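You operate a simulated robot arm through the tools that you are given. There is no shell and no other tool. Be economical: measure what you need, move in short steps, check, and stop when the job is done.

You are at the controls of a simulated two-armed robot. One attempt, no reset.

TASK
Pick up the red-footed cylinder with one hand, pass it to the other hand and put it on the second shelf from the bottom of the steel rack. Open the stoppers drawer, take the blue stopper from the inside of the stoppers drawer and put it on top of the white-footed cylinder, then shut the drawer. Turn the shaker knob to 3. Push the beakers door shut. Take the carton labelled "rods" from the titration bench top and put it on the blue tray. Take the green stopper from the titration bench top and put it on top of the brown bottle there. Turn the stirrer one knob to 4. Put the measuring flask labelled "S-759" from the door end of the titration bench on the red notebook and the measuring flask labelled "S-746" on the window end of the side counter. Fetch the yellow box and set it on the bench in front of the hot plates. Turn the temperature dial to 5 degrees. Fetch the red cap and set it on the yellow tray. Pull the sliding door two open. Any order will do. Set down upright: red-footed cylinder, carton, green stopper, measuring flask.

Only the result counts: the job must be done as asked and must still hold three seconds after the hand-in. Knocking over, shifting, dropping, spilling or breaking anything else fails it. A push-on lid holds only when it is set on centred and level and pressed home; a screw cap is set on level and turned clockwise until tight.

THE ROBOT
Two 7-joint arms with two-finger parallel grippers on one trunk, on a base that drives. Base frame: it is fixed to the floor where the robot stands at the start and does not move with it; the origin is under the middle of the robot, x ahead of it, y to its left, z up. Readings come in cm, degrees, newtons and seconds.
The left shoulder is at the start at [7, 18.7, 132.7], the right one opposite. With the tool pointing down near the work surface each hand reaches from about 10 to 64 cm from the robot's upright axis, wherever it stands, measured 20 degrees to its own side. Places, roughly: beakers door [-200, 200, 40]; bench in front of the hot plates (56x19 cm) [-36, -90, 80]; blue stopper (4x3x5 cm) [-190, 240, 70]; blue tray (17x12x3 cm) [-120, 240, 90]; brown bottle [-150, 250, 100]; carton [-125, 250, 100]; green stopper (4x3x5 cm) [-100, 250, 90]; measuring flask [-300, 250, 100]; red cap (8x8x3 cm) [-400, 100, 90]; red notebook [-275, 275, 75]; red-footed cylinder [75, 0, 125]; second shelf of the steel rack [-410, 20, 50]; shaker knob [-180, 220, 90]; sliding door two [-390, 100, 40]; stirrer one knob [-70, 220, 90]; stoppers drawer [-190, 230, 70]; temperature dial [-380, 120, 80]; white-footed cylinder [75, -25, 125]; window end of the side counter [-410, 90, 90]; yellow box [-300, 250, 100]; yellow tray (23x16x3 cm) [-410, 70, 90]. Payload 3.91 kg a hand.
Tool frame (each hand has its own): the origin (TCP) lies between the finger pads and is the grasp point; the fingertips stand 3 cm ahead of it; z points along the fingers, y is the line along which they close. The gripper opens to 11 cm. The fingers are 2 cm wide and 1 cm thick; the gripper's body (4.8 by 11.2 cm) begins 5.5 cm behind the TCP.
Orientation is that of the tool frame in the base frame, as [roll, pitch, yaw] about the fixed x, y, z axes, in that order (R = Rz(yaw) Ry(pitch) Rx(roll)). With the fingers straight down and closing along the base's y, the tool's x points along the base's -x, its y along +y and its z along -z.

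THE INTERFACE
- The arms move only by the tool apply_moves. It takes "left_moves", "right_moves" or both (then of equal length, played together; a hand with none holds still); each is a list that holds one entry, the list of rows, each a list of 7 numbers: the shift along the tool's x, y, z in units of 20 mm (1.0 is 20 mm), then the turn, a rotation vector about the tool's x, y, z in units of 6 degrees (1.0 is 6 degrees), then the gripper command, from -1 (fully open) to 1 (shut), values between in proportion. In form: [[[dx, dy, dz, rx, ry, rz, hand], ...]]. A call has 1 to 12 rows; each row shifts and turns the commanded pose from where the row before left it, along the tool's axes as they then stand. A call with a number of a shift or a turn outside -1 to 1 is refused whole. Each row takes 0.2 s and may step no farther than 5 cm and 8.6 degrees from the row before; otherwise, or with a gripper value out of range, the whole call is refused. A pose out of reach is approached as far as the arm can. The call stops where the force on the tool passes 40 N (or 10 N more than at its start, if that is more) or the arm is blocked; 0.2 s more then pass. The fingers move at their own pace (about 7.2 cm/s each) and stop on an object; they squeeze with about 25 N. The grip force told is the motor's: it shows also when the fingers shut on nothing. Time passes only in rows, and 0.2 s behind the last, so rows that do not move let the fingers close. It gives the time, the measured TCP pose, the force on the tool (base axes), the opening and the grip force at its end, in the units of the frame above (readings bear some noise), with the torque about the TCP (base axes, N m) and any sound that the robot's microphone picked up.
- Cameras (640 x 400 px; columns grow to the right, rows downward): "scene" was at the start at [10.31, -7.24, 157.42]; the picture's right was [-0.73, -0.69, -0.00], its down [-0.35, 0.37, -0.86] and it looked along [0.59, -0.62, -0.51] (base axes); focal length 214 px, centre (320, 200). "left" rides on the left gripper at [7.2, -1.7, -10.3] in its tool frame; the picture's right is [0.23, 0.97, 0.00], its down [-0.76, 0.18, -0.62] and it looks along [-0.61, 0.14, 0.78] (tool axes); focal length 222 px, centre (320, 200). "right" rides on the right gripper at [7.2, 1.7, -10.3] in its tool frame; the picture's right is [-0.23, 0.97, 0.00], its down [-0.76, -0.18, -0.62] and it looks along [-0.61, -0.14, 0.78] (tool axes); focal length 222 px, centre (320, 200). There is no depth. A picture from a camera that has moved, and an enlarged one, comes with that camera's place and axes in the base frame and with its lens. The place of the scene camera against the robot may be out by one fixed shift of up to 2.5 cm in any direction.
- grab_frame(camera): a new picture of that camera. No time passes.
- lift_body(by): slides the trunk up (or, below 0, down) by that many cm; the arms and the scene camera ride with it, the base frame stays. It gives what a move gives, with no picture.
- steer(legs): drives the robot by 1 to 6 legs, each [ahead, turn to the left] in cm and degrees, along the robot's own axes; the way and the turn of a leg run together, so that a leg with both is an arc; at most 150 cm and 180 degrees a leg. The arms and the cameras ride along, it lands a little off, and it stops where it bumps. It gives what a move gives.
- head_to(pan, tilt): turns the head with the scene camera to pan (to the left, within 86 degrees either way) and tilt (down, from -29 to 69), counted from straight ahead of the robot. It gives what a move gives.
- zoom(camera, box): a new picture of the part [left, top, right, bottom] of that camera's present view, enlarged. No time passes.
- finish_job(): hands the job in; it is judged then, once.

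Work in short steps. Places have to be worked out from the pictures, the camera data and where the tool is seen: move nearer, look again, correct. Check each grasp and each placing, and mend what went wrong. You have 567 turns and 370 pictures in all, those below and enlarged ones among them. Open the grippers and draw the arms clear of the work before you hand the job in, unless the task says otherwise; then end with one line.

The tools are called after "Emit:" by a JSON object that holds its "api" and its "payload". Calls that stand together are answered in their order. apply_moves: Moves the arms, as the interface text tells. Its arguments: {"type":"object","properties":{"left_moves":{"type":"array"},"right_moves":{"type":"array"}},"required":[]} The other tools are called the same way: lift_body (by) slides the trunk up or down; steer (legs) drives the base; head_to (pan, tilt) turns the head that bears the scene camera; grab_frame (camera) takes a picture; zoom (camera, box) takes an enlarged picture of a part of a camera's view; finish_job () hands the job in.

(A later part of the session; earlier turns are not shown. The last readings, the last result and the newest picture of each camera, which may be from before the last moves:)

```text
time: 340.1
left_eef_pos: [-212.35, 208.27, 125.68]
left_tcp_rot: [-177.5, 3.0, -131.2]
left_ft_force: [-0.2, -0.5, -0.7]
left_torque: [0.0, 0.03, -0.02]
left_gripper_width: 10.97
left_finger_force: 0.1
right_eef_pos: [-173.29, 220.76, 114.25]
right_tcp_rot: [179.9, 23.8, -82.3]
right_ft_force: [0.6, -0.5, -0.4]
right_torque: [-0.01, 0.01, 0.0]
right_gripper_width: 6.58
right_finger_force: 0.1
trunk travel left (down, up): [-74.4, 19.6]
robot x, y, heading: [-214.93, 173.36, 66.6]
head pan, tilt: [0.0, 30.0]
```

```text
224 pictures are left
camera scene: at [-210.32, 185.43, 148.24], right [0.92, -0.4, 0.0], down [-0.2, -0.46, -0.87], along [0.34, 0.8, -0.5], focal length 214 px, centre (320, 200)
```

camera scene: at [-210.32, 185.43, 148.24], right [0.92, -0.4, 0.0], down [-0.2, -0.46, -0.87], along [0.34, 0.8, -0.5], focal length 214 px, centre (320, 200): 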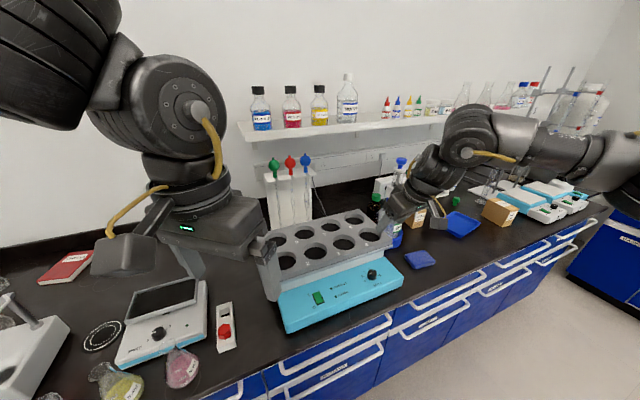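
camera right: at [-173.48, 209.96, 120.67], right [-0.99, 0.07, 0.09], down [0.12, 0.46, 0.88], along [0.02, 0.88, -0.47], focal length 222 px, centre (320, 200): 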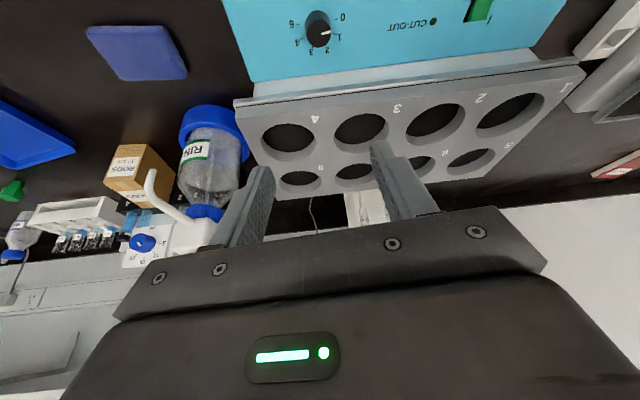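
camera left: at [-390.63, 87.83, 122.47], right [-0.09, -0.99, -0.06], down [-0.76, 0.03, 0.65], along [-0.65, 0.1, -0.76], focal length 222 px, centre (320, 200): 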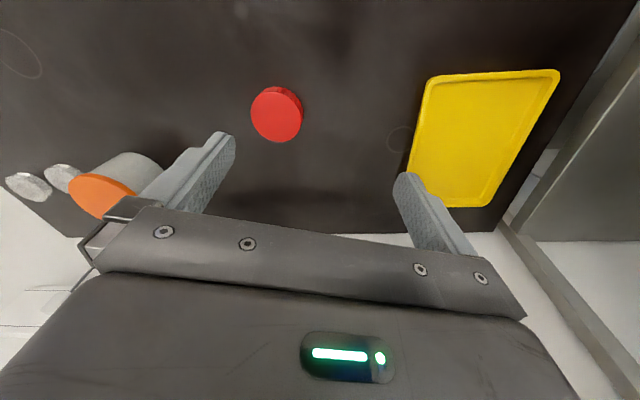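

Zoom on the knob.

Emit:
{"api": "zoom", "payload": {"camera": "right", "box": [280, 0, 360, 50]}}

```text
8.00 times, centred on (320, 25) of right
camera zoom: at [-173.48, 209.96, 120.67], right [-0.99, 0.07, 0.09], down [0.12, 0.46, 0.88], along [0.02, 0.88, -0.47], focal length 1777 px, centre (320, 1600)
```

zoom: 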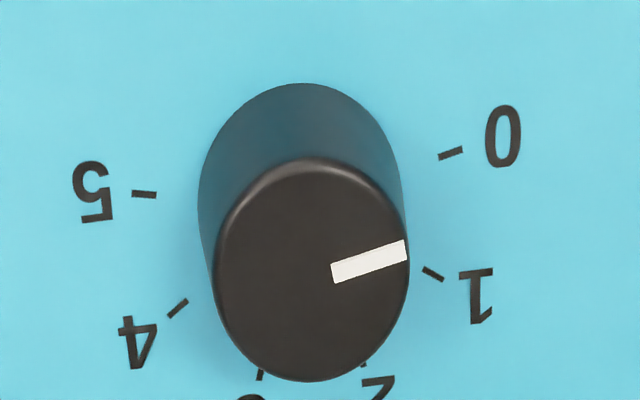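

Pointer is at 0; 3 is 120° clockwise (from above). Knob axis (-175.1, 223.4). Make the tool vertical and move above it.

Emit:
{"api": "apply_moves", "payload": {"right_moves": [[[0, 0, 0, 0, 1, 0, -0.2], [0, 0, 0, 0, 1, 0, -0.2], [0, 0, 0, 0, 1, 0, -0.2], [0, 0, 0, 0, 0.97, 0, -0.2]]]}}

Emit:
{"api": "grab_frame", "payload": {"camera": "right"}}

```text
time: 341.1
left_eef_pos: [-212.45, 208.24, 125.74]
left_tcp_rot: [-177.5, 3.0, -131.2]
left_ft_force: [0.6, 0.0, -0.5]
left_torque: [0.02, 0.0, 0.0]
left_gripper_width: 11.0
left_finger_force: 0.0
right_eef_pos: [-173.3, 220.83, 114.25]
right_tcp_rot: [180.0, 23.8, -82.4]
right_ft_force: [-0.1, -0.5, 0.8]
right_torque: [0.03, -0.01, 0.01]
right_gripper_width: 6.62
right_finger_force: 0.1
right hand out of reach, approached as far as the arm can: row 1, 2, 3, 4
trunk travel left (down, up): [-74.4, 19.6]
robot x, y, heading: [-215.31, 173.1, 66.4]
head pan, tilt: [0.0, 30.0]
```

```text
222 pictures are left
camera right: at [-173.48, 210.01, 120.65], right [-0.99, 0.07, 0.09], down [0.12, 0.47, 0.88], along [0.02, 0.88, -0.47], focal length 222 px, centre (320, 200)
```

right: 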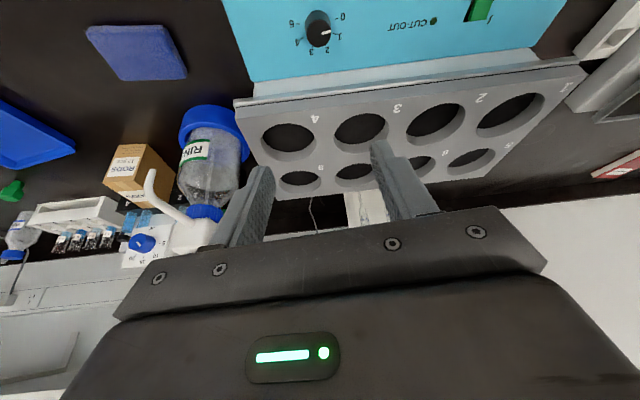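

I'm at maximum reach here. Drive 10 cm closer and pull the hand back, then level the tool.

Emit:
{"api": "steer", "payload": {"legs": [[10, 0]]}}

Emit:
{"api": "apply_moves", "payload": {"right_moves": [[[0.66, 0.82, -0.29, 0, 0, 0, -0.2], [0.66, 0.82, -0.29, 0, 0, 0, -0.2], [0.66, 0.82, -0.29, 0, 0, 0, -0.2], [0.66, 0.82, -0.29, 0, 0, 0, -0.2], [0, 0, 0, 0, 1, 0, -0.2], [0, 0, 0, 0, 1, 0, -0.2], [0, 0, 0, 0, 1, 0, -0.2], [0, 0, 0, 0, 0.97, 0, -0.2]]]}}

Emit:
{"api": "grab_frame", "payload": {"camera": "right"}}

```text
time: 342.3
left_eef_pos: [-208.61, 217.06, 125.91]
left_tcp_rot: [-177.5, 3.2, -131.1]
left_ft_force: [0.3, -0.6, 0.2]
left_torque: [0.06, -0.01, 0.03]
left_gripper_width: 11.03
left_finger_force: 0.0
right_eef_pos: [-169.55, 229.69, 114.47]
right_tcp_rot: [-179.8, 23.9, -82.2]
right_ft_force: [0.4, -1.0, -0.3]
right_torque: [0.01, -0.04, -0.02]
right_gripper_width: 6.59
right_finger_force: 0.0
trunk travel left (down, up): [-74.4, 19.6]
robot x, y, heading: [-210.91, 182.58, 67.0]
head pan, tilt: [0.0, 30.0]
```

```text
time: 344.1
left_eef_pos: [-208.47, 217.4, 125.75]
left_tcp_rot: [-177.5, 2.9, -131.2]
left_ft_force: [-0.5, 0.3, 0.2]
left_torque: [0.03, 0.01, -0.03]
left_gripper_width: 10.99
left_finger_force: 0.1
right_eef_pos: [-170.06, 217.37, 113.57]
right_tcp_rot: [179.8, 0.1, -82.3]
right_ft_force: [0.1, -0.1, -0.5]
right_torque: [0.02, 0.01, -0.05]
right_gripper_width: 6.6
right_finger_force: 0.0
right hand out of reach, approached as far as the arm can: row 5, 6, 7, 8
trunk travel left (down, up): [-74.4, 19.6]
robot x, y, heading: [-211.03, 182.58, 66.8]
head pan, tilt: [0.0, 30.0]
```

```text
221 pictures are left
camera right: at [-170.69, 210.05, 123.7], right [-1.0, 0.09, 0.0], down [0.08, 0.78, 0.62], along [0.06, 0.62, -0.78], focal length 222 px, centre (320, 200)
```

right: 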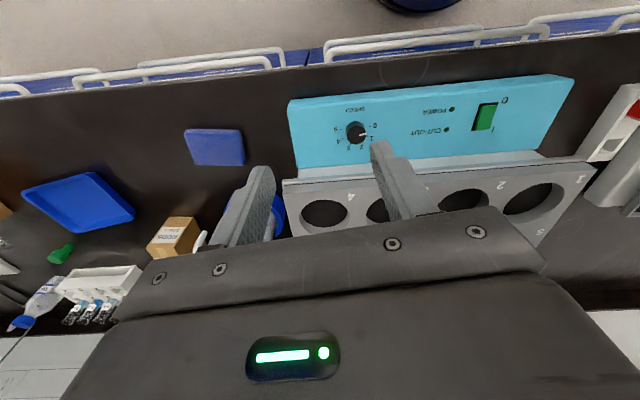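

Knob re-measured at (-174.9, 222.9). Turn the base 7.9° left to bring the hand above it.

Emit:
{"api": "steer", "payload": {"legs": [[0, 7.9]]}}

Emit:
{"api": "lift_body", "payload": {"by": -10}}

Emit:
{"api": "grab_frame", "payload": {"camera": "right"}}

```text
time: 345.1
left_eef_pos: [-213.17, 217.37, 125.63]
left_tcp_rot: [-177.4, 2.9, -123.3]
left_ft_force: [-0.2, -0.4, 0.2]
left_torque: [-0.04, 0.02, 0.03]
left_gripper_width: 11.02
left_finger_force: 0.0
right_eef_pos: [-175.27, 222.6, 113.49]
right_tcp_rot: [179.8, 0.2, -74.4]
right_ft_force: [0.8, 0.1, 0.0]
right_torque: [-0.05, 0.0, 0.03]
right_gripper_width: 6.61
right_finger_force: 0.0
trunk travel left (down, up): [-74.4, 19.6]
robot x, y, heading: [-210.95, 182.51, 74.4]
head pan, tilt: [0.0, 30.0]
```

```text
time: 346.4
left_eef_pos: [-213.38, 217.37, 115.7]
left_tcp_rot: [-177.6, 3.0, -123.3]
left_ft_force: [0.1, -0.1, 0.0]
left_torque: [0.02, -0.02, -0.01]
left_gripper_width: 11.0
left_finger_force: 0.1
right_eef_pos: [-175.3, 222.69, 103.53]
right_tcp_rot: [180.0, 0.2, -74.3]
right_ft_force: [0.4, 0.5, -0.4]
right_torque: [0.02, -0.02, 0.01]
right_gripper_width: 6.61
right_finger_force: 0.1
trunk travel left (down, up): [-64.4, 29.6]
robot x, y, heading: [-211.19, 182.12, 74.5]
head pan, tilt: [0.0, 30.0]
```

```text
220 pictures are left
camera right: at [-174.98, 215.3, 113.74], right [-1.0, -0.04, 0.0], down [-0.03, 0.78, 0.62], along [-0.03, 0.62, -0.78], focal length 222 px, centre (320, 200)
```

right: 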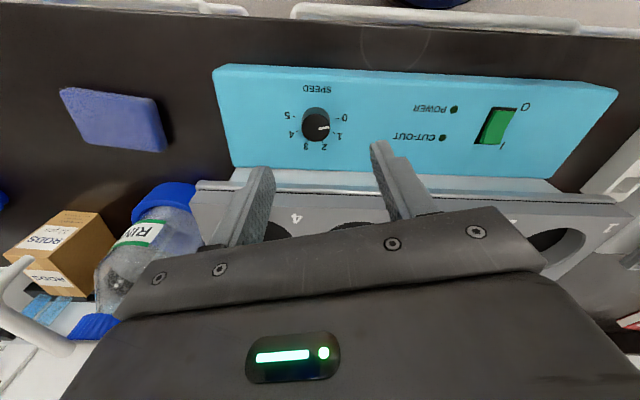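

Aligned. Raise the left hand clear of the shaker and pre-rotate the right tool by -60°.

Emit:
{"api": "apply_moves", "payload": {"left_moves": [[[0, 0, -1, 0, 0, 0, -1], [0, 0, -1, 0, 0, 0, -1], [0, 0, -1, 0, 0, 0, -1], [0, 0, -1, 0, 0, 0, -1], [0, 0, -1, 0, 0, 0, -1], [0, 0, -1, 0, 0, 0, -1], [0, 0, -1, 0, 0, 0, -1], [0, 0, 0, 0, 0, 0, -1], [0, 0, 0, 0, 0, 0, -1], [0, 0, 0, 0, 0, 0, -1]]], "right_moves": [[[0, 0, 0, 0, 0, -1, -0.2], [0, 0, 0, 0, 0, -1, -0.2], [0, 0, 0, 0, 0, -1, -0.2], [0, 0, 0, 0, 0, -1, -0.2], [0, 0, 0, 0, 0, -1, -0.2], [0, 0, 0, 0, 0, -1, -0.2], [0, 0, 0, 0, 0, -1, -0.2], [0, 0, 0, 0, 0, -1, -0.2], [0, 0, 0, 0, 0, -1, -0.2], [0, 0, 0, 0, 0, -1, -0.2]]]}}

```text
time: 348.6
left_eef_pos: [-212.03, 212.66, 125.97]
left_tcp_rot: [-177.4, 3.0, -123.1]
left_ft_force: [-0.9, 0.6, -0.4]
left_torque: [-0.01, 0.02, -0.02]
left_gripper_width: 11.0
left_finger_force: 0.0
left hand out of reach, approached as far as the arm can: row 2, 3, 4, 5, 6, 7
right_eef_pos: [-175.33, 222.79, 103.43]
right_tcp_rot: [-179.9, 0.3, -14.3]
right_ft_force: [0.3, 0.4, 0.1]
right_torque: [0.0, -0.02, -0.01]
right_gripper_width: 6.59
right_finger_force: 0.1
trunk travel left (down, up): [-64.4, 29.6]
robot x, y, heading: [-210.82, 182.39, 74.4]
head pan, tilt: [0.0, 30.0]
```

Reduce the opening to ~4.4 cm and lower onto the knob.

Emit:
{"api": "apply_moves", "payload": {"right_moves": [[[0, 0, 0, 0, 0, 0, 0.2], [0, 0, 0, 0, 0, 0, 0.2]]]}}

Emit:
{"api": "lift_body", "payload": {"by": -6.5}}

Emit:
{"api": "grab_frame", "payload": {"camera": "right"}}

```text
time: 349.2
left_eef_pos: [-212.09, 212.66, 126.05]
left_tcp_rot: [-177.3, 3.1, -123.3]
left_ft_force: [-0.6, 0.1, -0.7]
left_torque: [0.0, 0.01, 0.02]
left_gripper_width: 11.02
left_finger_force: 0.0
right_eef_pos: [-175.3, 222.83, 103.56]
right_tcp_rot: [-179.9, 0.3, -14.3]
right_ft_force: [0.1, -0.5, -0.4]
right_torque: [-0.05, 0.04, -0.02]
right_gripper_width: 4.39
right_finger_force: 0.0
trunk travel left (down, up): [-64.4, 29.6]
robot x, y, heading: [-211.18, 182.39, 74.2]
head pan, tilt: [0.0, 30.0]
```

```text
time: 350.3
left_eef_pos: [-212.1, 212.56, 119.47]
left_tcp_rot: [-177.4, 3.0, -123.2]
left_ft_force: [0.5, 0.0, -0.8]
left_torque: [0.0, -0.03, -0.01]
left_gripper_width: 11.0
left_finger_force: 0.1
right_eef_pos: [-175.41, 222.97, 97.04]
right_tcp_rot: [-179.9, 0.3, -14.3]
right_ft_force: [0.7, 0.0, 0.6]
right_torque: [0.01, -0.02, 0.01]
right_gripper_width: 4.41
right_finger_force: 0.1
trunk travel left (down, up): [-57.9, 36.1]
robot x, y, heading: [-211.32, 182.31, 74.5]
head pan, tilt: [0.0, 30.0]
```

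```text
219 pictures are left
camera right: at [-168.69, 219.31, 107.23], right [-0.46, -0.89, 0.0], down [-0.69, 0.36, 0.63], along [-0.56, 0.29, -0.78], focal length 222 px, centre (320, 200)
```

right: 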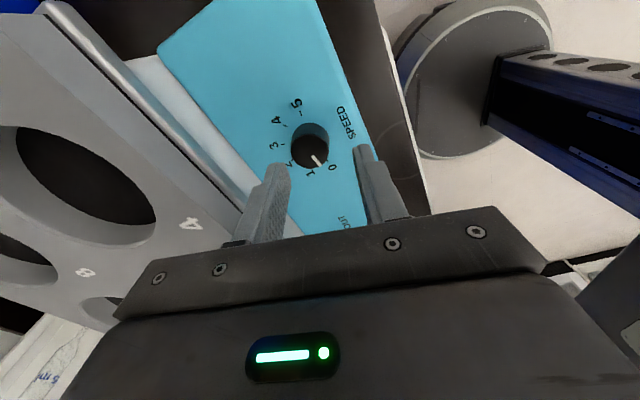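

Small correction, lower the last bit and grip the knob.

Emit:
{"api": "apply_moves", "payload": {"right_moves": [[[0.36, -0.2, 0, 0, 0, 0, 0.2], [0, 0, 0, 0, 0, 0, 0.2]]]}}

Emit:
{"api": "lift_body", "payload": {"by": -2.8}}

Emit:
{"api": "apply_moves", "payload": {"right_moves": [[[0, 0, 0, 0, 0, 0, 0.5], [0, 0, 0, 0, 0, 0, 0.8], [0, 0, 0, 0, 0, 0, 0.8]]]}}

Emit:
{"api": "grab_frame", "payload": {"camera": "right"}}

```text
time: 350.9
left_eef_pos: [-212.04, 212.63, 119.51]
left_tcp_rot: [-177.3, 3.0, -123.2]
left_ft_force: [0.2, 0.1, 0.3]
left_torque: [0.02, -0.02, 0.01]
left_gripper_width: 11.03
left_finger_force: 0.0
right_eef_pos: [-174.57, 223.04, 97.06]
right_tcp_rot: [-179.9, 0.2, -14.3]
right_ft_force: [0.1, 0.1, 0.0]
right_torque: [-0.02, 0.01, -0.01]
right_gripper_width: 4.39
right_finger_force: 0.1
trunk travel left (down, up): [-57.9, 36.1]
robot x, y, heading: [-211.2, 182.3, 74.6]
head pan, tilt: [0.0, 30.0]
```

```text
time: 351.6
left_eef_pos: [-212.15, 212.63, 116.67]
left_tcp_rot: [-177.3, 3.1, -123.2]
left_ft_force: [0.7, 0.0, 0.2]
left_torque: [0.02, 0.0, 0.01]
left_gripper_width: 10.99
left_finger_force: 0.2
right_eef_pos: [-174.66, 222.87, 94.23]
right_tcp_rot: [-179.8, 0.2, -14.3]
right_ft_force: [0.3, -0.8, -0.3]
right_torque: [0.02, -0.01, 0.0]
right_gripper_width: 4.4
right_finger_force: 0.1
trunk travel left (down, up): [-55.1, 38.9]
robot x, y, heading: [-210.91, 182.16, 74.3]
head pan, tilt: [0.0, 30.0]
```

```text
time: 352.4
left_eef_pos: [-212.0, 212.82, 116.63]
left_tcp_rot: [-177.2, 2.9, -123.2]
left_ft_force: [0.3, 0.1, 0.4]
left_torque: [0.03, -0.03, 0.0]
left_gripper_width: 11.01
left_finger_force: 0.1
right_eef_pos: [-174.44, 223.25, 94.17]
right_tcp_rot: [-179.8, 0.4, -14.4]
right_ft_force: [8.5, 18.5, 8.7]
right_torque: [0.76, -0.34, -0.11]
right_gripper_width: 2.86
right_finger_force: 45.6
trunk travel left (down, up): [-55.1, 38.9]
robot x, y, heading: [-211.09, 182.78, 74.5]
head pan, tilt: [0.0, 30.0]
```

```text
218 pictures are left
camera right: at [-167.8, 219.8, 104.38], right [-0.46, -0.89, 0.0], down [-0.69, 0.36, 0.63], along [-0.56, 0.29, -0.78], focal length 222 px, centre (320, 200)
```

right: 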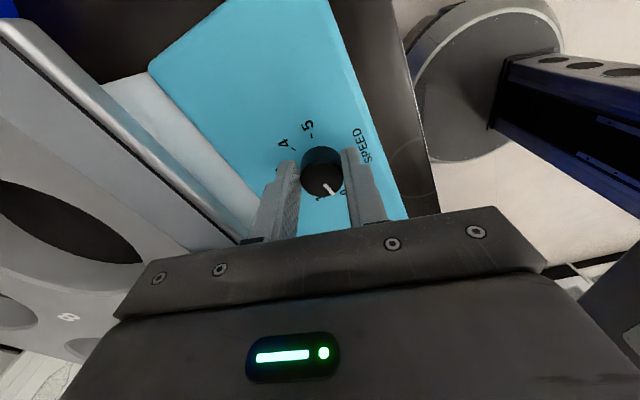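

Gripped. Turn clockwise (rz +) 60° and then another 60°.

Emit:
{"api": "apply_moves", "payload": {"right_moves": [[[0, 0, 0, 0, 0, 1, 0.8], [0, 0, 0, 0, 0, 1, 0.8], [0, 0, 0, 0, 0, 1, 0.8], [0, 0, 0, 0, 0, 1, 0.8], [0, 0, 0, 0, 0, 1, 0.8], [0, 0, 0, 0, 0, 1, 0.8], [0, 0, 0, 0, 0, 1, 0.8], [0, 0, 0, 0, 0, 1, 0.8], [0, 0, 0, 0, 0, 1, 0.8], [0, 0, 0, 0, 0, 1, 0.8]]]}}

Emit:
{"api": "apply_moves", "payload": {"right_moves": [[[0, 0, 0, 0, 0, 1, 0.8], [0, 0, 0, 0, 0, 1, 0.8], [0, 0, 0, 0, 0, 1, 0.8], [0, 0, 0, 0, 0, 1, 0.8], [0, 0, 0, 0, 0, 1, 0.8], [0, 0, 0, 0, 0, 1, 0.8], [0, 0, 0, 0, 0, 1, 0.8], [0, 0, 0, 0, 0, 1, 0.8], [0, 0, 0, 0, 0, 1, 0.8], [0, 0, 0, 0, 0, 1, 0.8]]]}}

Emit:
{"api": "zoom", "payload": {"camera": "right", "box": [240, 80, 400, 240]}}

```text
time: 354.6
left_eef_pos: [-212.23, 212.61, 116.69]
left_tcp_rot: [-177.2, 3.1, -123.1]
left_ft_force: [-0.2, 0.5, -0.1]
left_torque: [0.01, -0.01, 0.02]
left_gripper_width: 11.0
left_finger_force: 0.0
right_eef_pos: [-174.86, 222.88, 94.2]
right_tcp_rot: [179.8, 0.0, -74.2]
right_ft_force: [-19.3, -5.9, -8.1]
right_torque: [0.76, 0.99, 0.13]
right_gripper_width: 2.87
right_finger_force: 45.9
trunk travel left (down, up): [-55.1, 38.9]
robot x, y, heading: [-210.84, 182.33, 74.5]
head pan, tilt: [0.0, 30.0]
```

```text
time: 355.3
left_eef_pos: [-212.19, 212.54, 116.72]
left_tcp_rot: [-177.3, 3.1, -123.1]
left_ft_force: [0.5, -0.5, 0.0]
left_torque: [-0.04, 0.02, -0.01]
left_gripper_width: 11.01
left_finger_force: 0.0
right_eef_pos: [-174.93, 222.73, 94.22]
right_tcp_rot: [179.3, -0.1, -87.4]
right_ft_force: [-13.5, -3.7, 2.6]
right_torque: [-0.72, 0.72, 0.09]
right_gripper_width: 2.85
right_finger_force: 45.0
trunk travel left (down, up): [-55.1, 38.9]
robot x, y, heading: [-211.18, 182.53, 74.7]
head pan, tilt: [0.0, 30.0]
stopped in row 3 (right hand): the force on the tool passed its limit at 41 N (the readings are from after the stop); the commanded pose is now the measured one
```

```text
2.50 times, centred on (320, 160) of right
camera zoom: at [-176.15, 215.61, 104.46], right [-0.98, 0.18, 0.01], down [0.15, 0.77, 0.62], along [0.1, 0.61, -0.78], focal length 555 px, centre (320, 300)
```

zoom: 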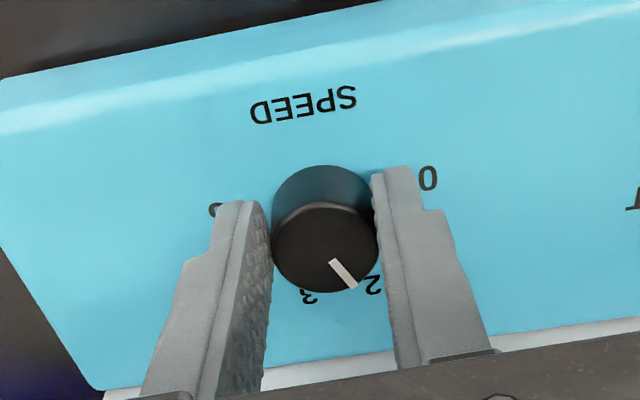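

Working: pointer near 2 (73° done). Continue 47°.

Emit:
{"api": "apply_moves", "payload": {"right_moves": [[[0, 0, 0, 0, 0, 1, 0.8], [0, 0, 0, 0, 0, 1, 0.8], [0, 0, 0, 0, 0, 1, 0.8], [0, 0, 0, 0, 0, 1, 0.8], [0, 0, 0, 0, 0, 1, 0.8], [0, 0, 0, 0, 0, 1, 0.8], [0, 0, 0, 0, 0, 1, 0.8], [0, 0, 0, 0, 0, 0.8, 0.8]]]}}

Emit:
{"api": "zoom", "payload": {"camera": "right", "box": [240, 80, 400, 240]}}

```text
time: 356.5
left_eef_pos: [-212.36, 212.43, 116.7]
left_tcp_rot: [-177.3, 3.1, -123.0]
left_ft_force: [0.4, -1.1, 0.8]
left_torque: [0.04, 0.06, 0.0]
left_gripper_width: 11.0
left_finger_force: 0.0
right_eef_pos: [-175.19, 223.02, 94.34]
right_tcp_rot: [179.0, -0.6, -113.5]
right_ft_force: [-16.7, -3.4, 3.4]
right_torque: [-0.21, 0.98, 0.09]
right_gripper_width: 2.87
right_finger_force: 45.0
right hand out of reach, approached as far as the arm can: row 5
trunk travel left (down, up): [-55.1, 38.9]
robot x, y, heading: [-210.85, 182.37, 74.5]
head pan, tilt: [0.0, 30.0]
stopped in row 5 (right hand): the force on the tool passed its limit at 42 N (the readings are from after the stop); the commanded pose is now the measured one
```

```text
2.50 times, centred on (320, 160) of right
camera zoom: at [-179.36, 217.08, 104.56], right [-0.8, 0.6, 0.01], down [0.48, 0.63, 0.61], along [0.36, 0.5, -0.79], focal length 555 px, centre (320, 300)
```

zoom: 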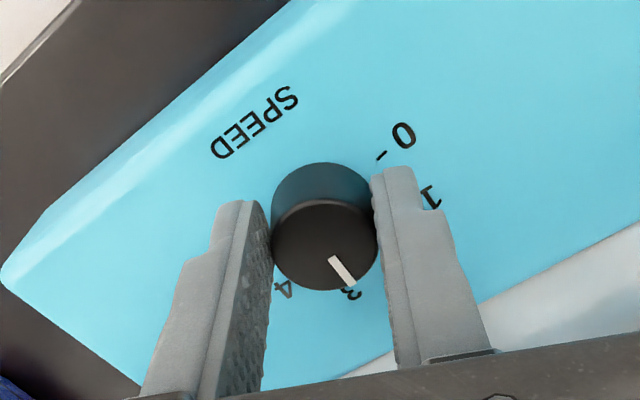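

At ~2.5. The wrist limit is near: release, rotate back 30°, regrip and finish.

Emit:
{"api": "apply_moves", "payload": {"right_moves": [[[0, 0, 0, 0, 0, 0, 0.3], [0, 0, 0, 0, 0, 0, 0.2], [0, 0, 0, 0, 0, -1, 0.2], [0, 0, 0, 0, 0, -1, 0.2], [0, 0, 0, 0, 0, -1, 0.2], [0, 0, 0, 0, 0, -1, 0.2], [0, 0, 0, 0, 0, -1, 0.2], [0, 0, 0, 0, 0, -0.5, 0.2], [0, 0, 0, 0, 0, 0, 0.8], [0, 0, 0, 0, 0, 0, 0.8], [0, 0, 0, 0, 0, 0, 0.8]]]}}

Emit:
{"api": "zoom", "payload": {"camera": "right", "box": [240, 80, 400, 240]}}

```text
time: 358.9
left_eef_pos: [-212.31, 212.63, 116.64]
left_tcp_rot: [-177.3, 2.9, -123.2]
left_ft_force: [-0.7, 0.6, -0.9]
left_torque: [-0.01, -0.03, -0.01]
left_gripper_width: 10.96
left_finger_force: 0.0
right_eef_pos: [-174.91, 223.02, 93.94]
right_tcp_rot: [179.2, -0.2, -80.8]
right_ft_force: [-10.1, -3.7, -6.9]
right_torque: [0.23, 0.46, 0.05]
right_gripper_width: 2.89
right_finger_force: 44.9
trunk travel left (down, up): [-55.1, 38.9]
robot x, y, heading: [-211.23, 182.4, 74.6]
head pan, tilt: [0.0, 30.0]
```

```text
2.50 times, centred on (320, 160) of right
camera zoom: at [-175.23, 215.71, 104.33], right [-1.0, 0.07, 0.01], down [0.06, 0.78, 0.62], along [0.03, 0.62, -0.79], focal length 555 px, centre (320, 300)
```

zoom: 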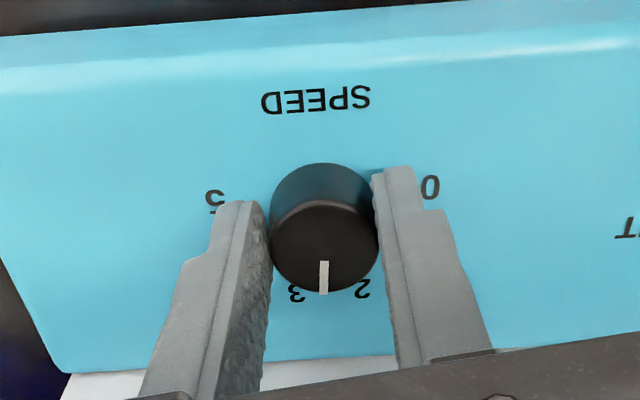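

Pointer at ~2.6; turn 16.5° more.

Emit:
{"api": "apply_moves", "payload": {"right_moves": [[[0, 0, 0, 0, 0, 0.9, 0.8], [0, 0, 0, 0, 0, 0.9, 0.8], [0, 0, 0, 0, 0, 0.95, 0.8], [0, 0, 0, 0, 0, 0, 0.8]]]}}

Emit:
{"api": "apply_moves", "payload": {"right_moves": [[[0, 0, 0, 0, 0, 0, 0.3], [0, 0, 0, 0, 0, 0, 0.2], [0, 0, -1, 0, 0, 0, 0.2], [0, 0, -1, 0, 0, 0, 0.2], [0, 0, -1, 0, 0, 0, 0.2], [0, 0, -1, 0, 0, 0, 0.2]]]}}

Emit:
{"api": "zoom", "payload": {"camera": "right", "box": [260, 60, 400, 200]}}

```text
time: 359.9
left_eef_pos: [-212.56, 212.71, 116.66]
left_tcp_rot: [-177.3, 3.1, -123.0]
left_ft_force: [0.2, -0.2, 0.3]
left_torque: [0.0, 0.01, 0.0]
left_gripper_width: 11.0
left_finger_force: 0.0
right_eef_pos: [-175.0, 223.18, 94.05]
right_tcp_rot: [179.3, -0.6, -97.3]
right_ft_force: [-24.9, -10.0, -24.0]
right_torque: [0.04, 0.65, 0.1]
right_gripper_width: 2.91
right_finger_force: 45.3
trunk travel left (down, up): [-55.1, 38.9]
robot x, y, heading: [-211.2, 182.52, 74.7]
head pan, tilt: [0.0, 30.0]
```

```text
time: 361.3
left_eef_pos: [-212.26, 212.66, 116.78]
left_tcp_rot: [-177.4, 3.0, -123.2]
left_ft_force: [0.0, -0.9, -1.1]
left_torque: [-0.01, -0.02, -0.01]
left_gripper_width: 10.99
left_finger_force: 0.1
right_eef_pos: [-173.7, 221.41, 101.53]
right_tcp_rot: [179.0, -0.1, -97.4]
right_ft_force: [0.2, -0.4, 0.6]
right_torque: [-0.01, 0.0, 0.0]
right_gripper_width: 4.39
right_finger_force: 0.0
right hand out of reach, approached as far as the arm can: row 4, 5, 6
trunk travel left (down, up): [-55.1, 38.9]
robot x, y, heading: [-210.98, 182.27, 74.3]
head pan, tilt: [0.0, 30.0]
```

```text
2.86 times, centred on (330, 130) of right
camera zoom: at [-176.15, 214.55, 111.74], right [-0.94, 0.35, 0.02], down [0.29, 0.73, 0.62], along [0.2, 0.58, -0.79], focal length 635 px, centre (291, 400)
```

zoom: 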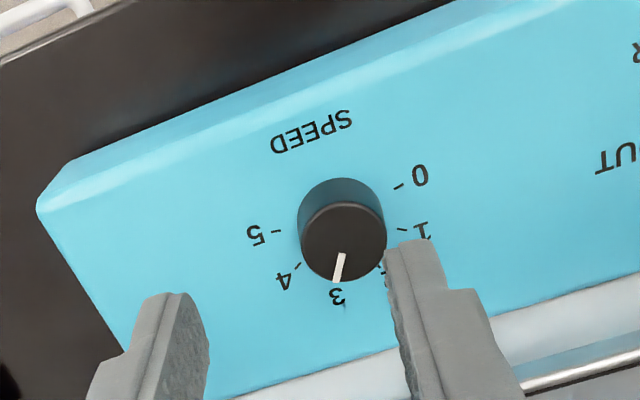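

Zoom tighter to verify the pointer.

Emit:
{"api": "zoom", "payload": {"camera": "right", "box": [310, 95, 375, 140]}}

```text
8.89 times, centred on (342, 118) of right
camera zoom: at [-176.15, 214.55, 111.74], right [-0.94, 0.35, 0.02], down [0.29, 0.73, 0.62], along [0.2, 0.58, -0.79], focal length 1974 px, centre (120, 933)
```

zoom: 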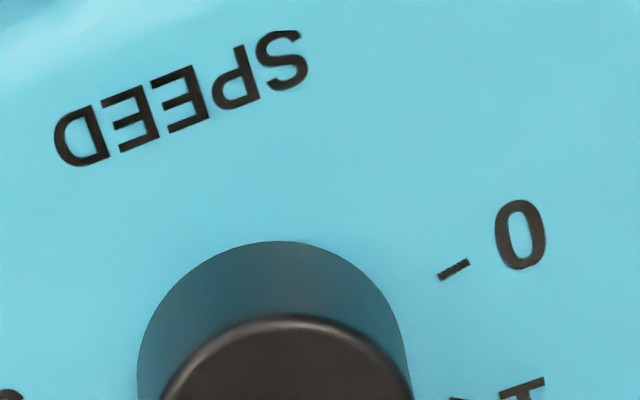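

Emit:
{"api": "zoom", "payload": {"camera": "right", "box": [298, 115, 378, 170]}}

```text
7.27 times, centred on (338, 142) of right
camera zoom: at [-176.15, 214.55, 111.74], right [-0.94, 0.35, 0.02], down [0.29, 0.73, 0.62], along [0.2, 0.58, -0.79], focal length 1615 px, centre (189, 618)
```

zoom: 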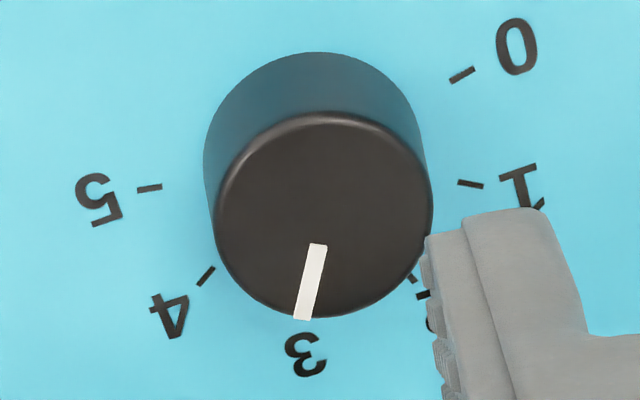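

Pointer is ~9° past 3. Regrip and turn back 9°.

Emit:
{"api": "apply_moves", "payload": {"right_moves": [[[-0.38, 0.37, 0.3, 0, 0, 0, 0.2], [-0.38, 0.37, 0.4, 0, 0, 0, 0.2], [0, 0, 1, 0, 0, 0, 0.2], [0, 0, 1, 0, 0, 0, 0.2], [0, 0, 1, 0, 0, 0, 0.2], [0, 0, 0, 0, 0, 0, 0.2]]]}}

Emit:
{"api": "zoom", "payload": {"camera": "right", "box": [240, 80, 400, 240]}}

```text
time: 362.7
left_eef_pos: [-212.15, 212.67, 116.51]
left_tcp_rot: [-177.3, 2.9, -123.2]
left_ft_force: [-0.1, -1.3, -0.3]
left_torque: [-0.02, 0.01, 0.0]
left_gripper_width: 10.99
left_finger_force: 0.0
right_eef_pos: [-174.44, 222.1, 93.42]
right_tcp_rot: [179.2, -0.4, -97.3]
right_ft_force: [0.6, -1.1, 2.1]
right_torque: [0.0, -0.13, -0.07]
right_gripper_width: 4.42
right_finger_force: 0.3
right hand out of reach, approached as far as the arm can: row 1, 2
trunk travel left (down, up): [-55.1, 38.9]
robot x, y, heading: [-210.99, 182.04, 74.8]
head pan, tilt: [0.0, 30.0]
```

```text
2.50 times, centred on (320, 160) of right
camera zoom: at [-176.85, 215.25, 103.82], right [-0.94, 0.35, 0.01], down [0.28, 0.74, 0.62], along [0.21, 0.58, -0.79], focal length 555 px, centre (320, 300)
```

zoom: 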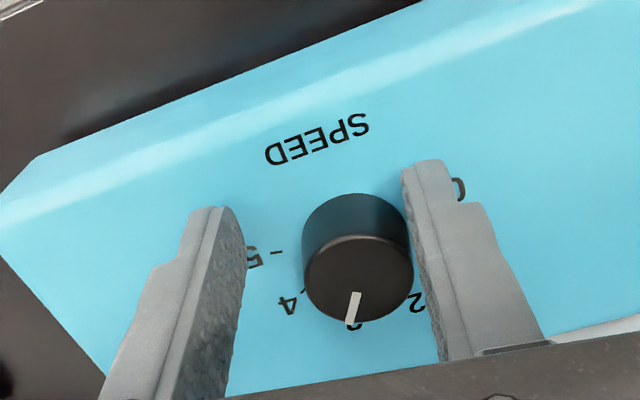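

Centre on the knob, grip and turn back 10°.

Emit:
{"api": "apply_moves", "payload": {"right_moves": [[[-0.2, 0.4, 0, 0, 0, 0, 0.2], [0, 0, 0, 0, 0, 0, 0.5], [0, 0, 0, 0, 0, 0, 0.8], [0, 0, 0, 0, 0, 0, 0.8], [0, 0, 0, 0, 0, -0.85, 0.8], [0, 0, 0, 0, 0, -0.85, 0.8], [0, 0, 0, 0, 0, 0, 0.8]]]}}

Emit:
{"api": "zoom", "payload": {"camera": "right", "box": [240, 80, 400, 240]}}

```text
time: 364.3
left_eef_pos: [-211.84, 212.77, 116.74]
left_tcp_rot: [-177.4, 2.9, -123.1]
left_ft_force: [0.5, 0.0, -0.6]
left_torque: [0.0, 0.0, 0.01]
left_gripper_width: 11.0
left_finger_force: 0.0
right_eef_pos: [-174.91, 222.69, 93.54]
right_tcp_rot: [179.2, -0.1, -87.3]
right_ft_force: [21.0, 8.5, 15.3]
right_torque: [-0.77, -0.92, -0.13]
right_gripper_width: 2.89
right_finger_force: 44.5
trunk travel left (down, up): [-55.1, 38.9]
robot x, y, heading: [-211.01, 182.41, 74.9]
head pan, tilt: [0.0, 30.0]
```

```text
2.50 times, centred on (320, 160) of right
camera zoom: at [-176.11, 215.41, 103.79], right [-0.98, 0.18, 0.01], down [0.15, 0.77, 0.62], along [0.1, 0.61, -0.79], focal length 555 px, centre (320, 300)
```

zoom: 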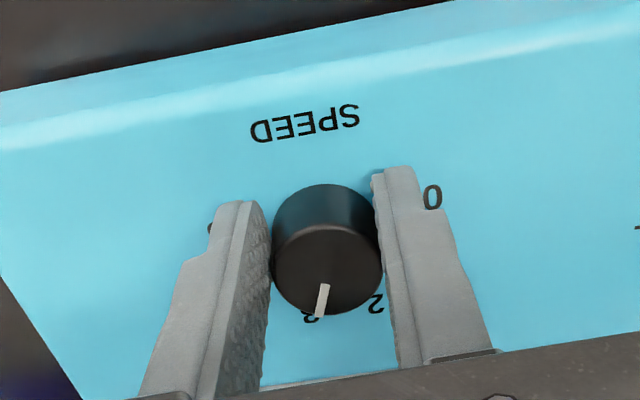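

Release and check from above.

Emit:
{"api": "apply_moves", "payload": {"right_moves": [[[0, 0, 0, 0, 0, 0, 0.3], [0, 0, 0, 0, 0, 0, 0], [0, 0, -1, 0, 0, 0, 0], [0, 0, -1, 0, 0, 0, 0], [0, 0, -1, 0, 0, 0, 0]]]}}

Emit:
{"api": "zoom", "payload": {"camera": "right", "box": [275, 105, 375, 175]}}

```text
time: 365.5
left_eef_pos: [-212.0, 212.45, 116.54]
left_tcp_rot: [-177.4, 3.0, -123.0]
left_ft_force: [0.2, -0.3, 0.1]
left_torque: [-0.02, -0.01, 0.02]
left_gripper_width: 11.01
left_finger_force: 0.1
right_eef_pos: [-174.63, 221.95, 99.32]
right_tcp_rot: [179.0, 0.0, -87.2]
right_ft_force: [0.0, -1.1, 0.3]
right_torque: [0.01, -0.02, -0.02]
right_gripper_width: 5.48
right_finger_force: 0.0
right hand out of reach, approached as far as the arm can: row 5
trunk travel left (down, up): [-55.1, 38.9]
robot x, y, heading: [-211.2, 182.31, 74.4]
head pan, tilt: [0.0, 30.0]
```

```text
5.71 times, centred on (325, 140) of right
camera zoom: at [-175.72, 214.67, 109.54], right [-0.98, 0.18, 0.02], down [0.15, 0.77, 0.62], along [0.1, 0.61, -0.78], focal length 1269 px, centre (291, 543)
```

zoom: 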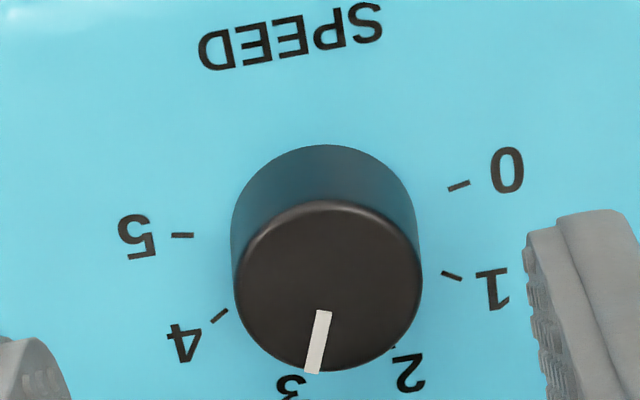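

Shaker knob is at 3. Next the carton and green stopper: raise, back off and shift ~40 cm to the right along the bench.

Emit:
{"api": "lift_body", "payload": {"by": 15}}

Emit:
{"api": "steer", "payload": {"legs": [[-24, 0], [0, -75], [44, 0], [0, 82]]}}

Emit:
{"api": "head_to", "payload": {"pan": -10, "tilt": 35}}

Emit:
{"api": "grab_frame", "payload": {"camera": "scene"}}

```text
time: 367.2
left_eef_pos: [-212.2, 212.64, 131.55]
left_tcp_rot: [-177.3, 2.9, -123.1]
left_ft_force: [-0.2, 0.0, -0.7]
left_torque: [0.0, -0.04, -0.02]
left_gripper_width: 11.0
left_finger_force: 0.1
right_eef_pos: [-174.53, 222.03, 114.22]
right_tcp_rot: [179.0, -0.1, -87.1]
right_ft_force: [0.1, 0.2, 0.1]
right_torque: [0.0, -0.02, 0.01]
right_gripper_width: 5.49
right_finger_force: 0.1
trunk travel left (down, up): [-70.1, 23.9]
robot x, y, heading: [-210.96, 182.06, 74.3]
head pan, tilt: [0.0, 30.0]
```

```text
time: 378.0
left_eef_pos: [-178.16, 189.13, 131.59]
left_tcp_rot: [-177.3, 3.0, -115.3]
left_ft_force: [0.2, 0.0, 0.5]
left_torque: [-0.03, 0.0, 0.02]
left_gripper_width: 10.99
left_finger_force: 0.0
right_eef_pos: [-142.35, 203.48, 114.26]
right_tcp_rot: [178.9, -0.1, -79.4]
right_ft_force: [-0.3, -0.7, 0.0]
right_torque: [0.01, 0.0, 0.0]
right_gripper_width: 5.53
right_finger_force: 0.0
trunk travel left (down, up): [-70.1, 23.9]
robot x, y, heading: [-172.89, 159.12, 82.4]
head pan, tilt: [0.0, 30.0]
```

```text
time: 378.7
left_eef_pos: [-178.23, 189.11, 131.63]
left_tcp_rot: [-177.3, 3.1, -115.2]
left_ft_force: [-0.5, -0.5, 0.2]
left_torque: [0.01, -0.02, 0.01]
left_gripper_width: 11.01
left_finger_force: 0.1
right_eef_pos: [-142.33, 203.56, 114.24]
right_tcp_rot: [179.1, -0.1, -79.5]
right_ft_force: [0.1, 0.8, 0.6]
right_torque: [0.01, 0.03, 0.0]
right_gripper_width: 5.48
right_finger_force: 0.1
trunk travel left (down, up): [-70.1, 23.9]
robot x, y, heading: [-172.91, 159.51, 82.3]
head pan, tilt: [-10.0, 35.0]
```

```text
208 pictures are left
camera scene: at [-170.56, 172.0, 143.15], right [0.95, -0.3, 0.0], down [-0.17, -0.55, -0.82], along [0.25, 0.78, -0.57], focal length 214 px, centre (320, 200)
```

scene: 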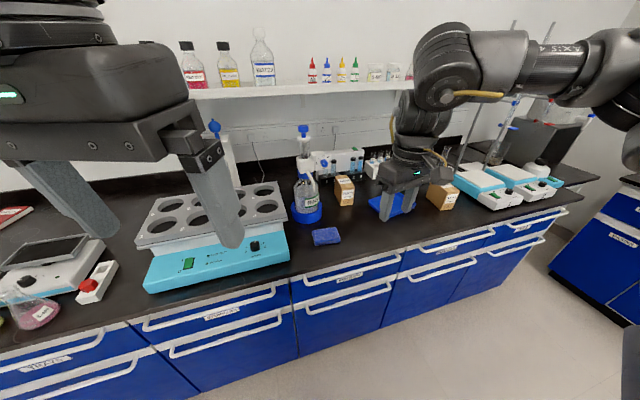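

Drive up to the bench near the carton (raise 8 cm first for clearance).

Emit:
{"api": "lift_body", "payload": {"by": 8}}

Emit:
{"api": "steer", "payload": {"legs": [[0, -18], [34, 0], [0, 20]]}}

Emit:
{"api": "grab_frame", "payload": {"camera": "right"}}

Emit:
{"api": "head_to", "payload": {"pan": -15, "tilt": 45}}

Emit:
{"api": "grab_frame", "payload": {"camera": "scene"}}

```text
time: 379.9
left_eef_pos: [-178.21, 189.11, 139.64]
left_tcp_rot: [-177.4, 3.1, -115.1]
left_ft_force: [0.3, -0.3, 0.0]
left_torque: [0.0, 0.02, 0.04]
left_gripper_width: 10.98
left_finger_force: 0.2
right_eef_pos: [-142.23, 203.53, 122.36]
right_tcp_rot: [179.0, -0.1, -79.4]
right_ft_force: [0.6, 0.6, -0.1]
right_torque: [0.0, 0.03, -0.02]
right_gripper_width: 5.51
right_finger_force: 0.1
trunk travel left (down, up): [-78.1, 15.9]
robot x, y, heading: [-172.89, 159.35, 82.4]
head pan, tilt: [-10.0, 35.0]
```

```text
time: 383.3
left_eef_pos: [-154.18, 219.94, 139.55]
left_tcp_rot: [-177.3, 2.9, -133.0]
left_ft_force: [0.6, 0.4, -0.5]
left_torque: [0.03, 0.01, -0.02]
left_gripper_width: 11.0
left_finger_force: 0.0
right_eef_pos: [-115.68, 222.65, 122.08]
right_tcp_rot: [178.9, -0.2, -97.1]
right_ft_force: [0.9, 0.4, -0.7]
right_torque: [-0.04, 0.01, 0.0]
right_gripper_width: 5.49
right_finger_force: 0.0
trunk travel left (down, up): [-78.1, 15.9]
robot x, y, heading: [-158.05, 189.49, 64.4]
head pan, tilt: [-10.0, 35.0]
stopped in leg 2: the robot was blocked; the commanded pose is now the measured one
```

```text
207 pictures are left
camera right: at [-117.99, 215.77, 132.41], right [-0.94, 0.35, 0.02], down [0.28, 0.73, 0.62], along [0.2, 0.58, -0.79], focal length 222 px, centre (320, 200)
```

right: 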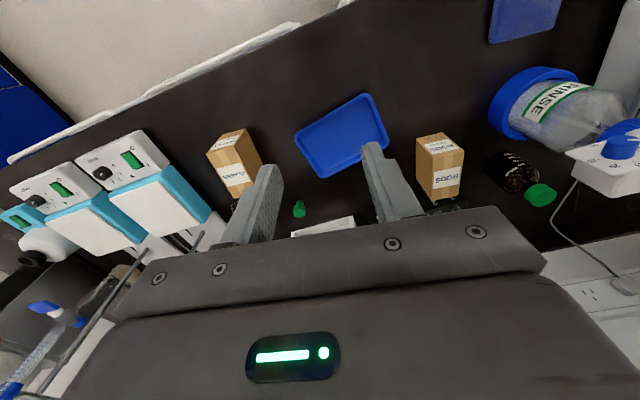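

```text
time: 384.0
left_eef_pos: [-154.27, 219.74, 139.58]
left_tcp_rot: [-177.3, 3.0, -133.0]
left_ft_force: [0.0, -1.0, 0.4]
left_torque: [-0.01, 0.01, 0.0]
left_gripper_width: 11.01
left_finger_force: 0.0
right_eef_pos: [-115.84, 222.5, 122.22]
right_tcp_rot: [178.8, 0.0, -97.2]
right_ft_force: [-0.1, 0.6, 0.4]
right_torque: [-0.01, -0.01, -0.02]
right_gripper_width: 5.52
right_finger_force: 0.0
trunk travel left (down, up): [-78.1, 15.9]
robot x, y, heading: [-158.5, 189.24, 64.9]
head pan, tilt: [-15.0, 45.0]
```

```text
206 pictures are left
camera scene: at [-151.99, 199.81, 149.67], right [0.76, -0.65, 0.0], down [-0.46, -0.54, -0.71], along [0.46, 0.54, -0.71], focal length 214 px, centre (320, 200)
```

scene: 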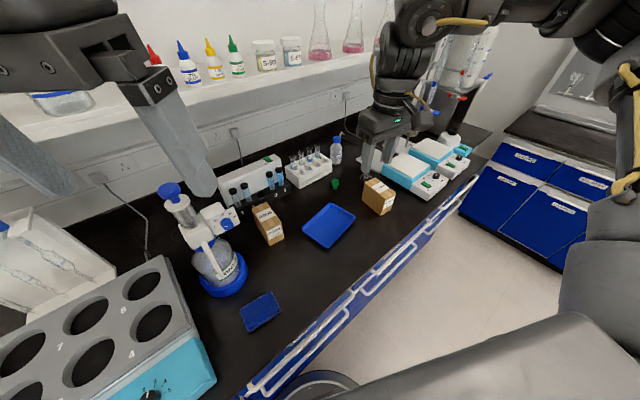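

Zoom on brown bottle, carton, tray and stopper.

Emit:
{"api": "zoom", "payload": {"camera": "right", "box": [400, 80, 600, 220]}}

Emit:
{"api": "zoom", "payload": {"camera": "scene", "box": [180, 120, 400, 280]}}

```text
2.86 times, centred on (500, 150) of right
camera zoom: at [-118.09, 215.52, 132.5], right [-0.94, 0.35, 0.02], down [0.28, 0.73, 0.62], along [0.2, 0.59, -0.79], focal length 635 px, centre (-194, 343)
```

zoom: 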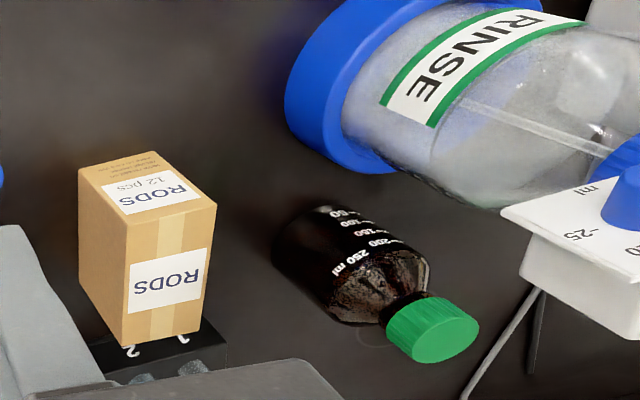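

```text
2.50 times, centred on (290, 200) of scene
camera zoom: at [-151.99, 199.81, 149.67], right [0.76, -0.65, 0.0], down [-0.46, -0.54, -0.71], along [0.46, 0.54, -0.71], focal length 536 px, centre (395, 200)
```

zoom: 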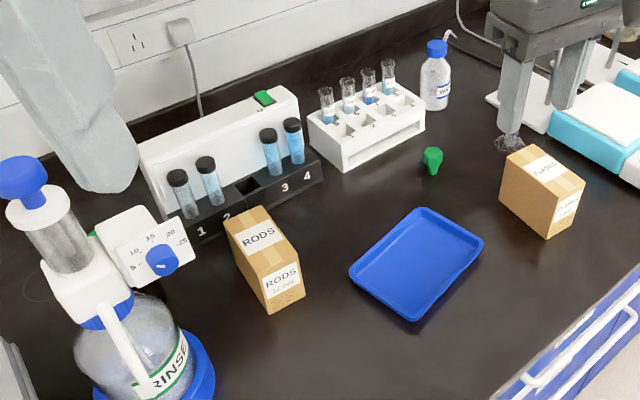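

Carton centre ≈(-134.8, 247.7), top z≈94.5, 5.4 wide in x and 12.5 long in y; the tray (centre (-116, 236.5)) is long in x, so the carton must be turned 90°. Turn the base to heading 90 first.

Emit:
{"api": "steer", "payload": {"legs": [[-2, 0], [0, 25.5]]}}

Emit:
{"api": "apply_moves", "payload": {"right_moves": [[[0, 0, 0, 0, 0, 1, -0.6], [0, 0, 0, 0, 0, 1, -0.6], [0, 0, 0, 0, 0, 1, -0.6], [0, 0, 0, 0, 0, 1, -0.6], [0, 0, 0, 0, 0, 0.3, -0.6]]]}}

Emit:
{"api": "grab_frame", "payload": {"camera": "right"}}

```text
time: 386.1
left_eef_pos: [-168.36, 216.76, 139.6]
left_tcp_rot: [-177.4, 2.9, -107.6]
left_ft_force: [-1.2, -0.3, -0.3]
left_torque: [0.03, 0.0, 0.02]
left_gripper_width: 10.98
left_finger_force: 0.1
right_eef_pos: [-134.8, 235.99, 122.23]
right_tcp_rot: [178.9, 0.0, -71.6]
right_ft_force: [0.4, 0.8, 0.0]
right_torque: [0.02, 0.0, 0.04]
right_gripper_width: 5.5
right_finger_force: 0.0
trunk travel left (down, up): [-78.1, 15.9]
robot x, y, heading: [-159.13, 187.5, 90.3]
head pan, tilt: [-15.0, 45.0]
```

```text
time: 387.3
left_eef_pos: [-168.49, 216.75, 139.71]
left_tcp_rot: [-177.3, 3.0, -107.7]
left_ft_force: [-0.1, 0.4, 0.6]
left_torque: [-0.01, 0.0, -0.04]
left_gripper_width: 11.0
left_finger_force: 0.0
right_eef_pos: [-134.8, 235.94, 122.34]
right_tcp_rot: [179.1, -0.5, -97.7]
right_ft_force: [0.8, 0.9, 0.2]
right_torque: [0.0, -0.03, -0.01]
right_gripper_width: 8.8
right_finger_force: 0.0
trunk travel left (down, up): [-78.1, 15.9]
robot x, y, heading: [-159.36, 187.66, 89.9]
head pan, tilt: [-15.0, 45.0]
```

```text
203 pictures are left
camera right: at [-137.23, 228.98, 132.57], right [-0.93, 0.35, 0.01], down [0.29, 0.74, 0.61], along [0.21, 0.58, -0.79], focal length 222 px, centre (320, 200)
```

right: 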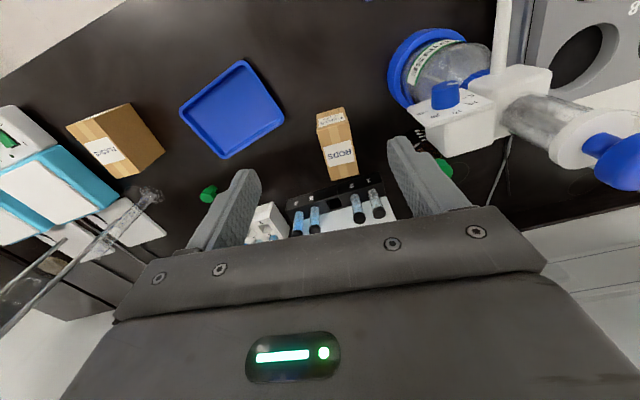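

Carton confirmed. Move the hand forward 11.6 cm above it.

Emit:
{"api": "apply_moves", "payload": {"right_moves": [[[-0.97, 0.13, 0, 0, 0, 0, -0.6], [-0.97, 0.13, 0, 0, 0, 0, -0.6], [-0.97, 0.13, 0, 0, 0, 0, -0.6], [-0.97, 0.13, 0, 0, 0, 0, -0.6], [-0.97, 0.13, 0, 0, 0, 0, -0.6], [-0.97, 0.13, 0, 0, 0, 0, -0.6]]]}}

Emit:
{"api": "grab_frame", "payload": {"camera": "right"}}

```text
time: 388.7
left_eef_pos: [-168.51, 216.65, 139.74]
left_tcp_rot: [-177.3, 3.1, -107.6]
left_ft_force: [-0.4, -0.6, 0.4]
left_torque: [0.02, -0.01, 0.01]
left_gripper_width: 10.96
left_finger_force: 0.0
right_eef_pos: [-130.05, 242.07, 119.35]
right_tcp_rot: [179.0, -0.3, -97.5]
right_ft_force: [-0.3, -0.8, -0.3]
right_torque: [-0.02, -0.02, 0.0]
right_gripper_width: 8.81
right_finger_force: 0.0
right hand out of reach, approached as far as the arm can: row 1, 2, 3, 4, 5, 6
trunk travel left (down, up): [-78.1, 15.9]
robot x, y, heading: [-159.43, 187.57, 90.1]
head pan, tilt: [-15.0, 45.0]
```

```text
202 pictures are left
camera right: at [-132.47, 235.16, 129.59], right [-0.94, 0.35, 0.02], down [0.29, 0.73, 0.61], along [0.2, 0.58, -0.79], focal length 222 px, centre (320, 200)
```

right: 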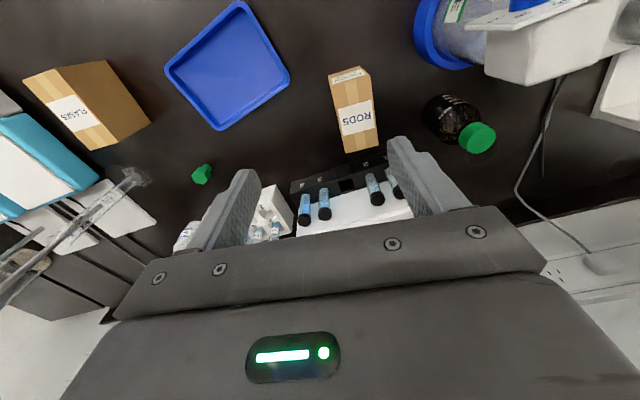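

Near the reach limit with the wrist above shoulder level. Lower the hand 10 cm with the arm (wrist near shoulder height gives more reach), then forward/left.

Emit:
{"api": "steer", "payload": {"legs": [[1, 0]]}}

Emit:
{"api": "apply_moves", "payload": {"right_moves": [[[0, 0, 1, 0, 0, 0, -0.6], [0, 0, 1, 0, 0, 0, -0.6], [0, 0, 1, 0, 0, 0, -0.6], [0, 0, 1, 0, 0, 0, -0.6], [-0.5, 0.5, 0.5, 0, 0, 0, -0.6], [-0.5, 0.5, 0, 0, 0, 0, -0.6], [-0.5, 0.5, 0, 0, 0, 0, -0.6], [-0.5, 0.5, 0, 0, 0, 0, -0.6], [-0.5, 0.3, 0, 0, 0, 0, -0.6]]]}}

```text
time: 389.4
left_eef_pos: [-168.53, 217.4, 139.8]
left_tcp_rot: [-177.4, 3.2, -107.6]
left_ft_force: [-0.5, -0.8, -0.4]
left_torque: [0.05, 0.01, 0.02]
left_gripper_width: 11.0
left_finger_force: 0.0
right_eef_pos: [-130.13, 242.78, 119.47]
right_tcp_rot: [178.8, -0.1, -97.5]
right_ft_force: [-0.3, 0.5, -0.3]
right_torque: [0.03, 0.0, 0.01]
right_gripper_width: 8.82
right_finger_force: 0.2
trunk travel left (down, up): [-78.1, 15.9]
robot x, y, heading: [-159.14, 189.26, 90.1]
head pan, tilt: [-15.0, 45.0]
```

```text
time: 391.4
left_eef_pos: [-168.54, 217.77, 139.75]
left_tcp_rot: [-177.3, 3.0, -107.6]
left_ft_force: [-0.2, -0.8, 0.5]
left_torque: [-0.05, 0.04, 0.01]
left_gripper_width: 10.99
left_finger_force: 0.1
right_eef_pos: [-131.18, 245.11, 110.6]
right_tcp_rot: [178.7, -0.1, -97.6]
right_ft_force: [-0.1, -0.2, 0.0]
right_torque: [0.05, -0.03, -0.01]
right_gripper_width: 8.79
right_finger_force: 0.0
right hand out of reach, approached as far as the arm can: row 6, 7, 8, 9
trunk travel left (down, up): [-78.1, 15.9]
robot x, y, heading: [-159.74, 188.84, 89.6]
head pan, tilt: [-15.0, 45.0]
```

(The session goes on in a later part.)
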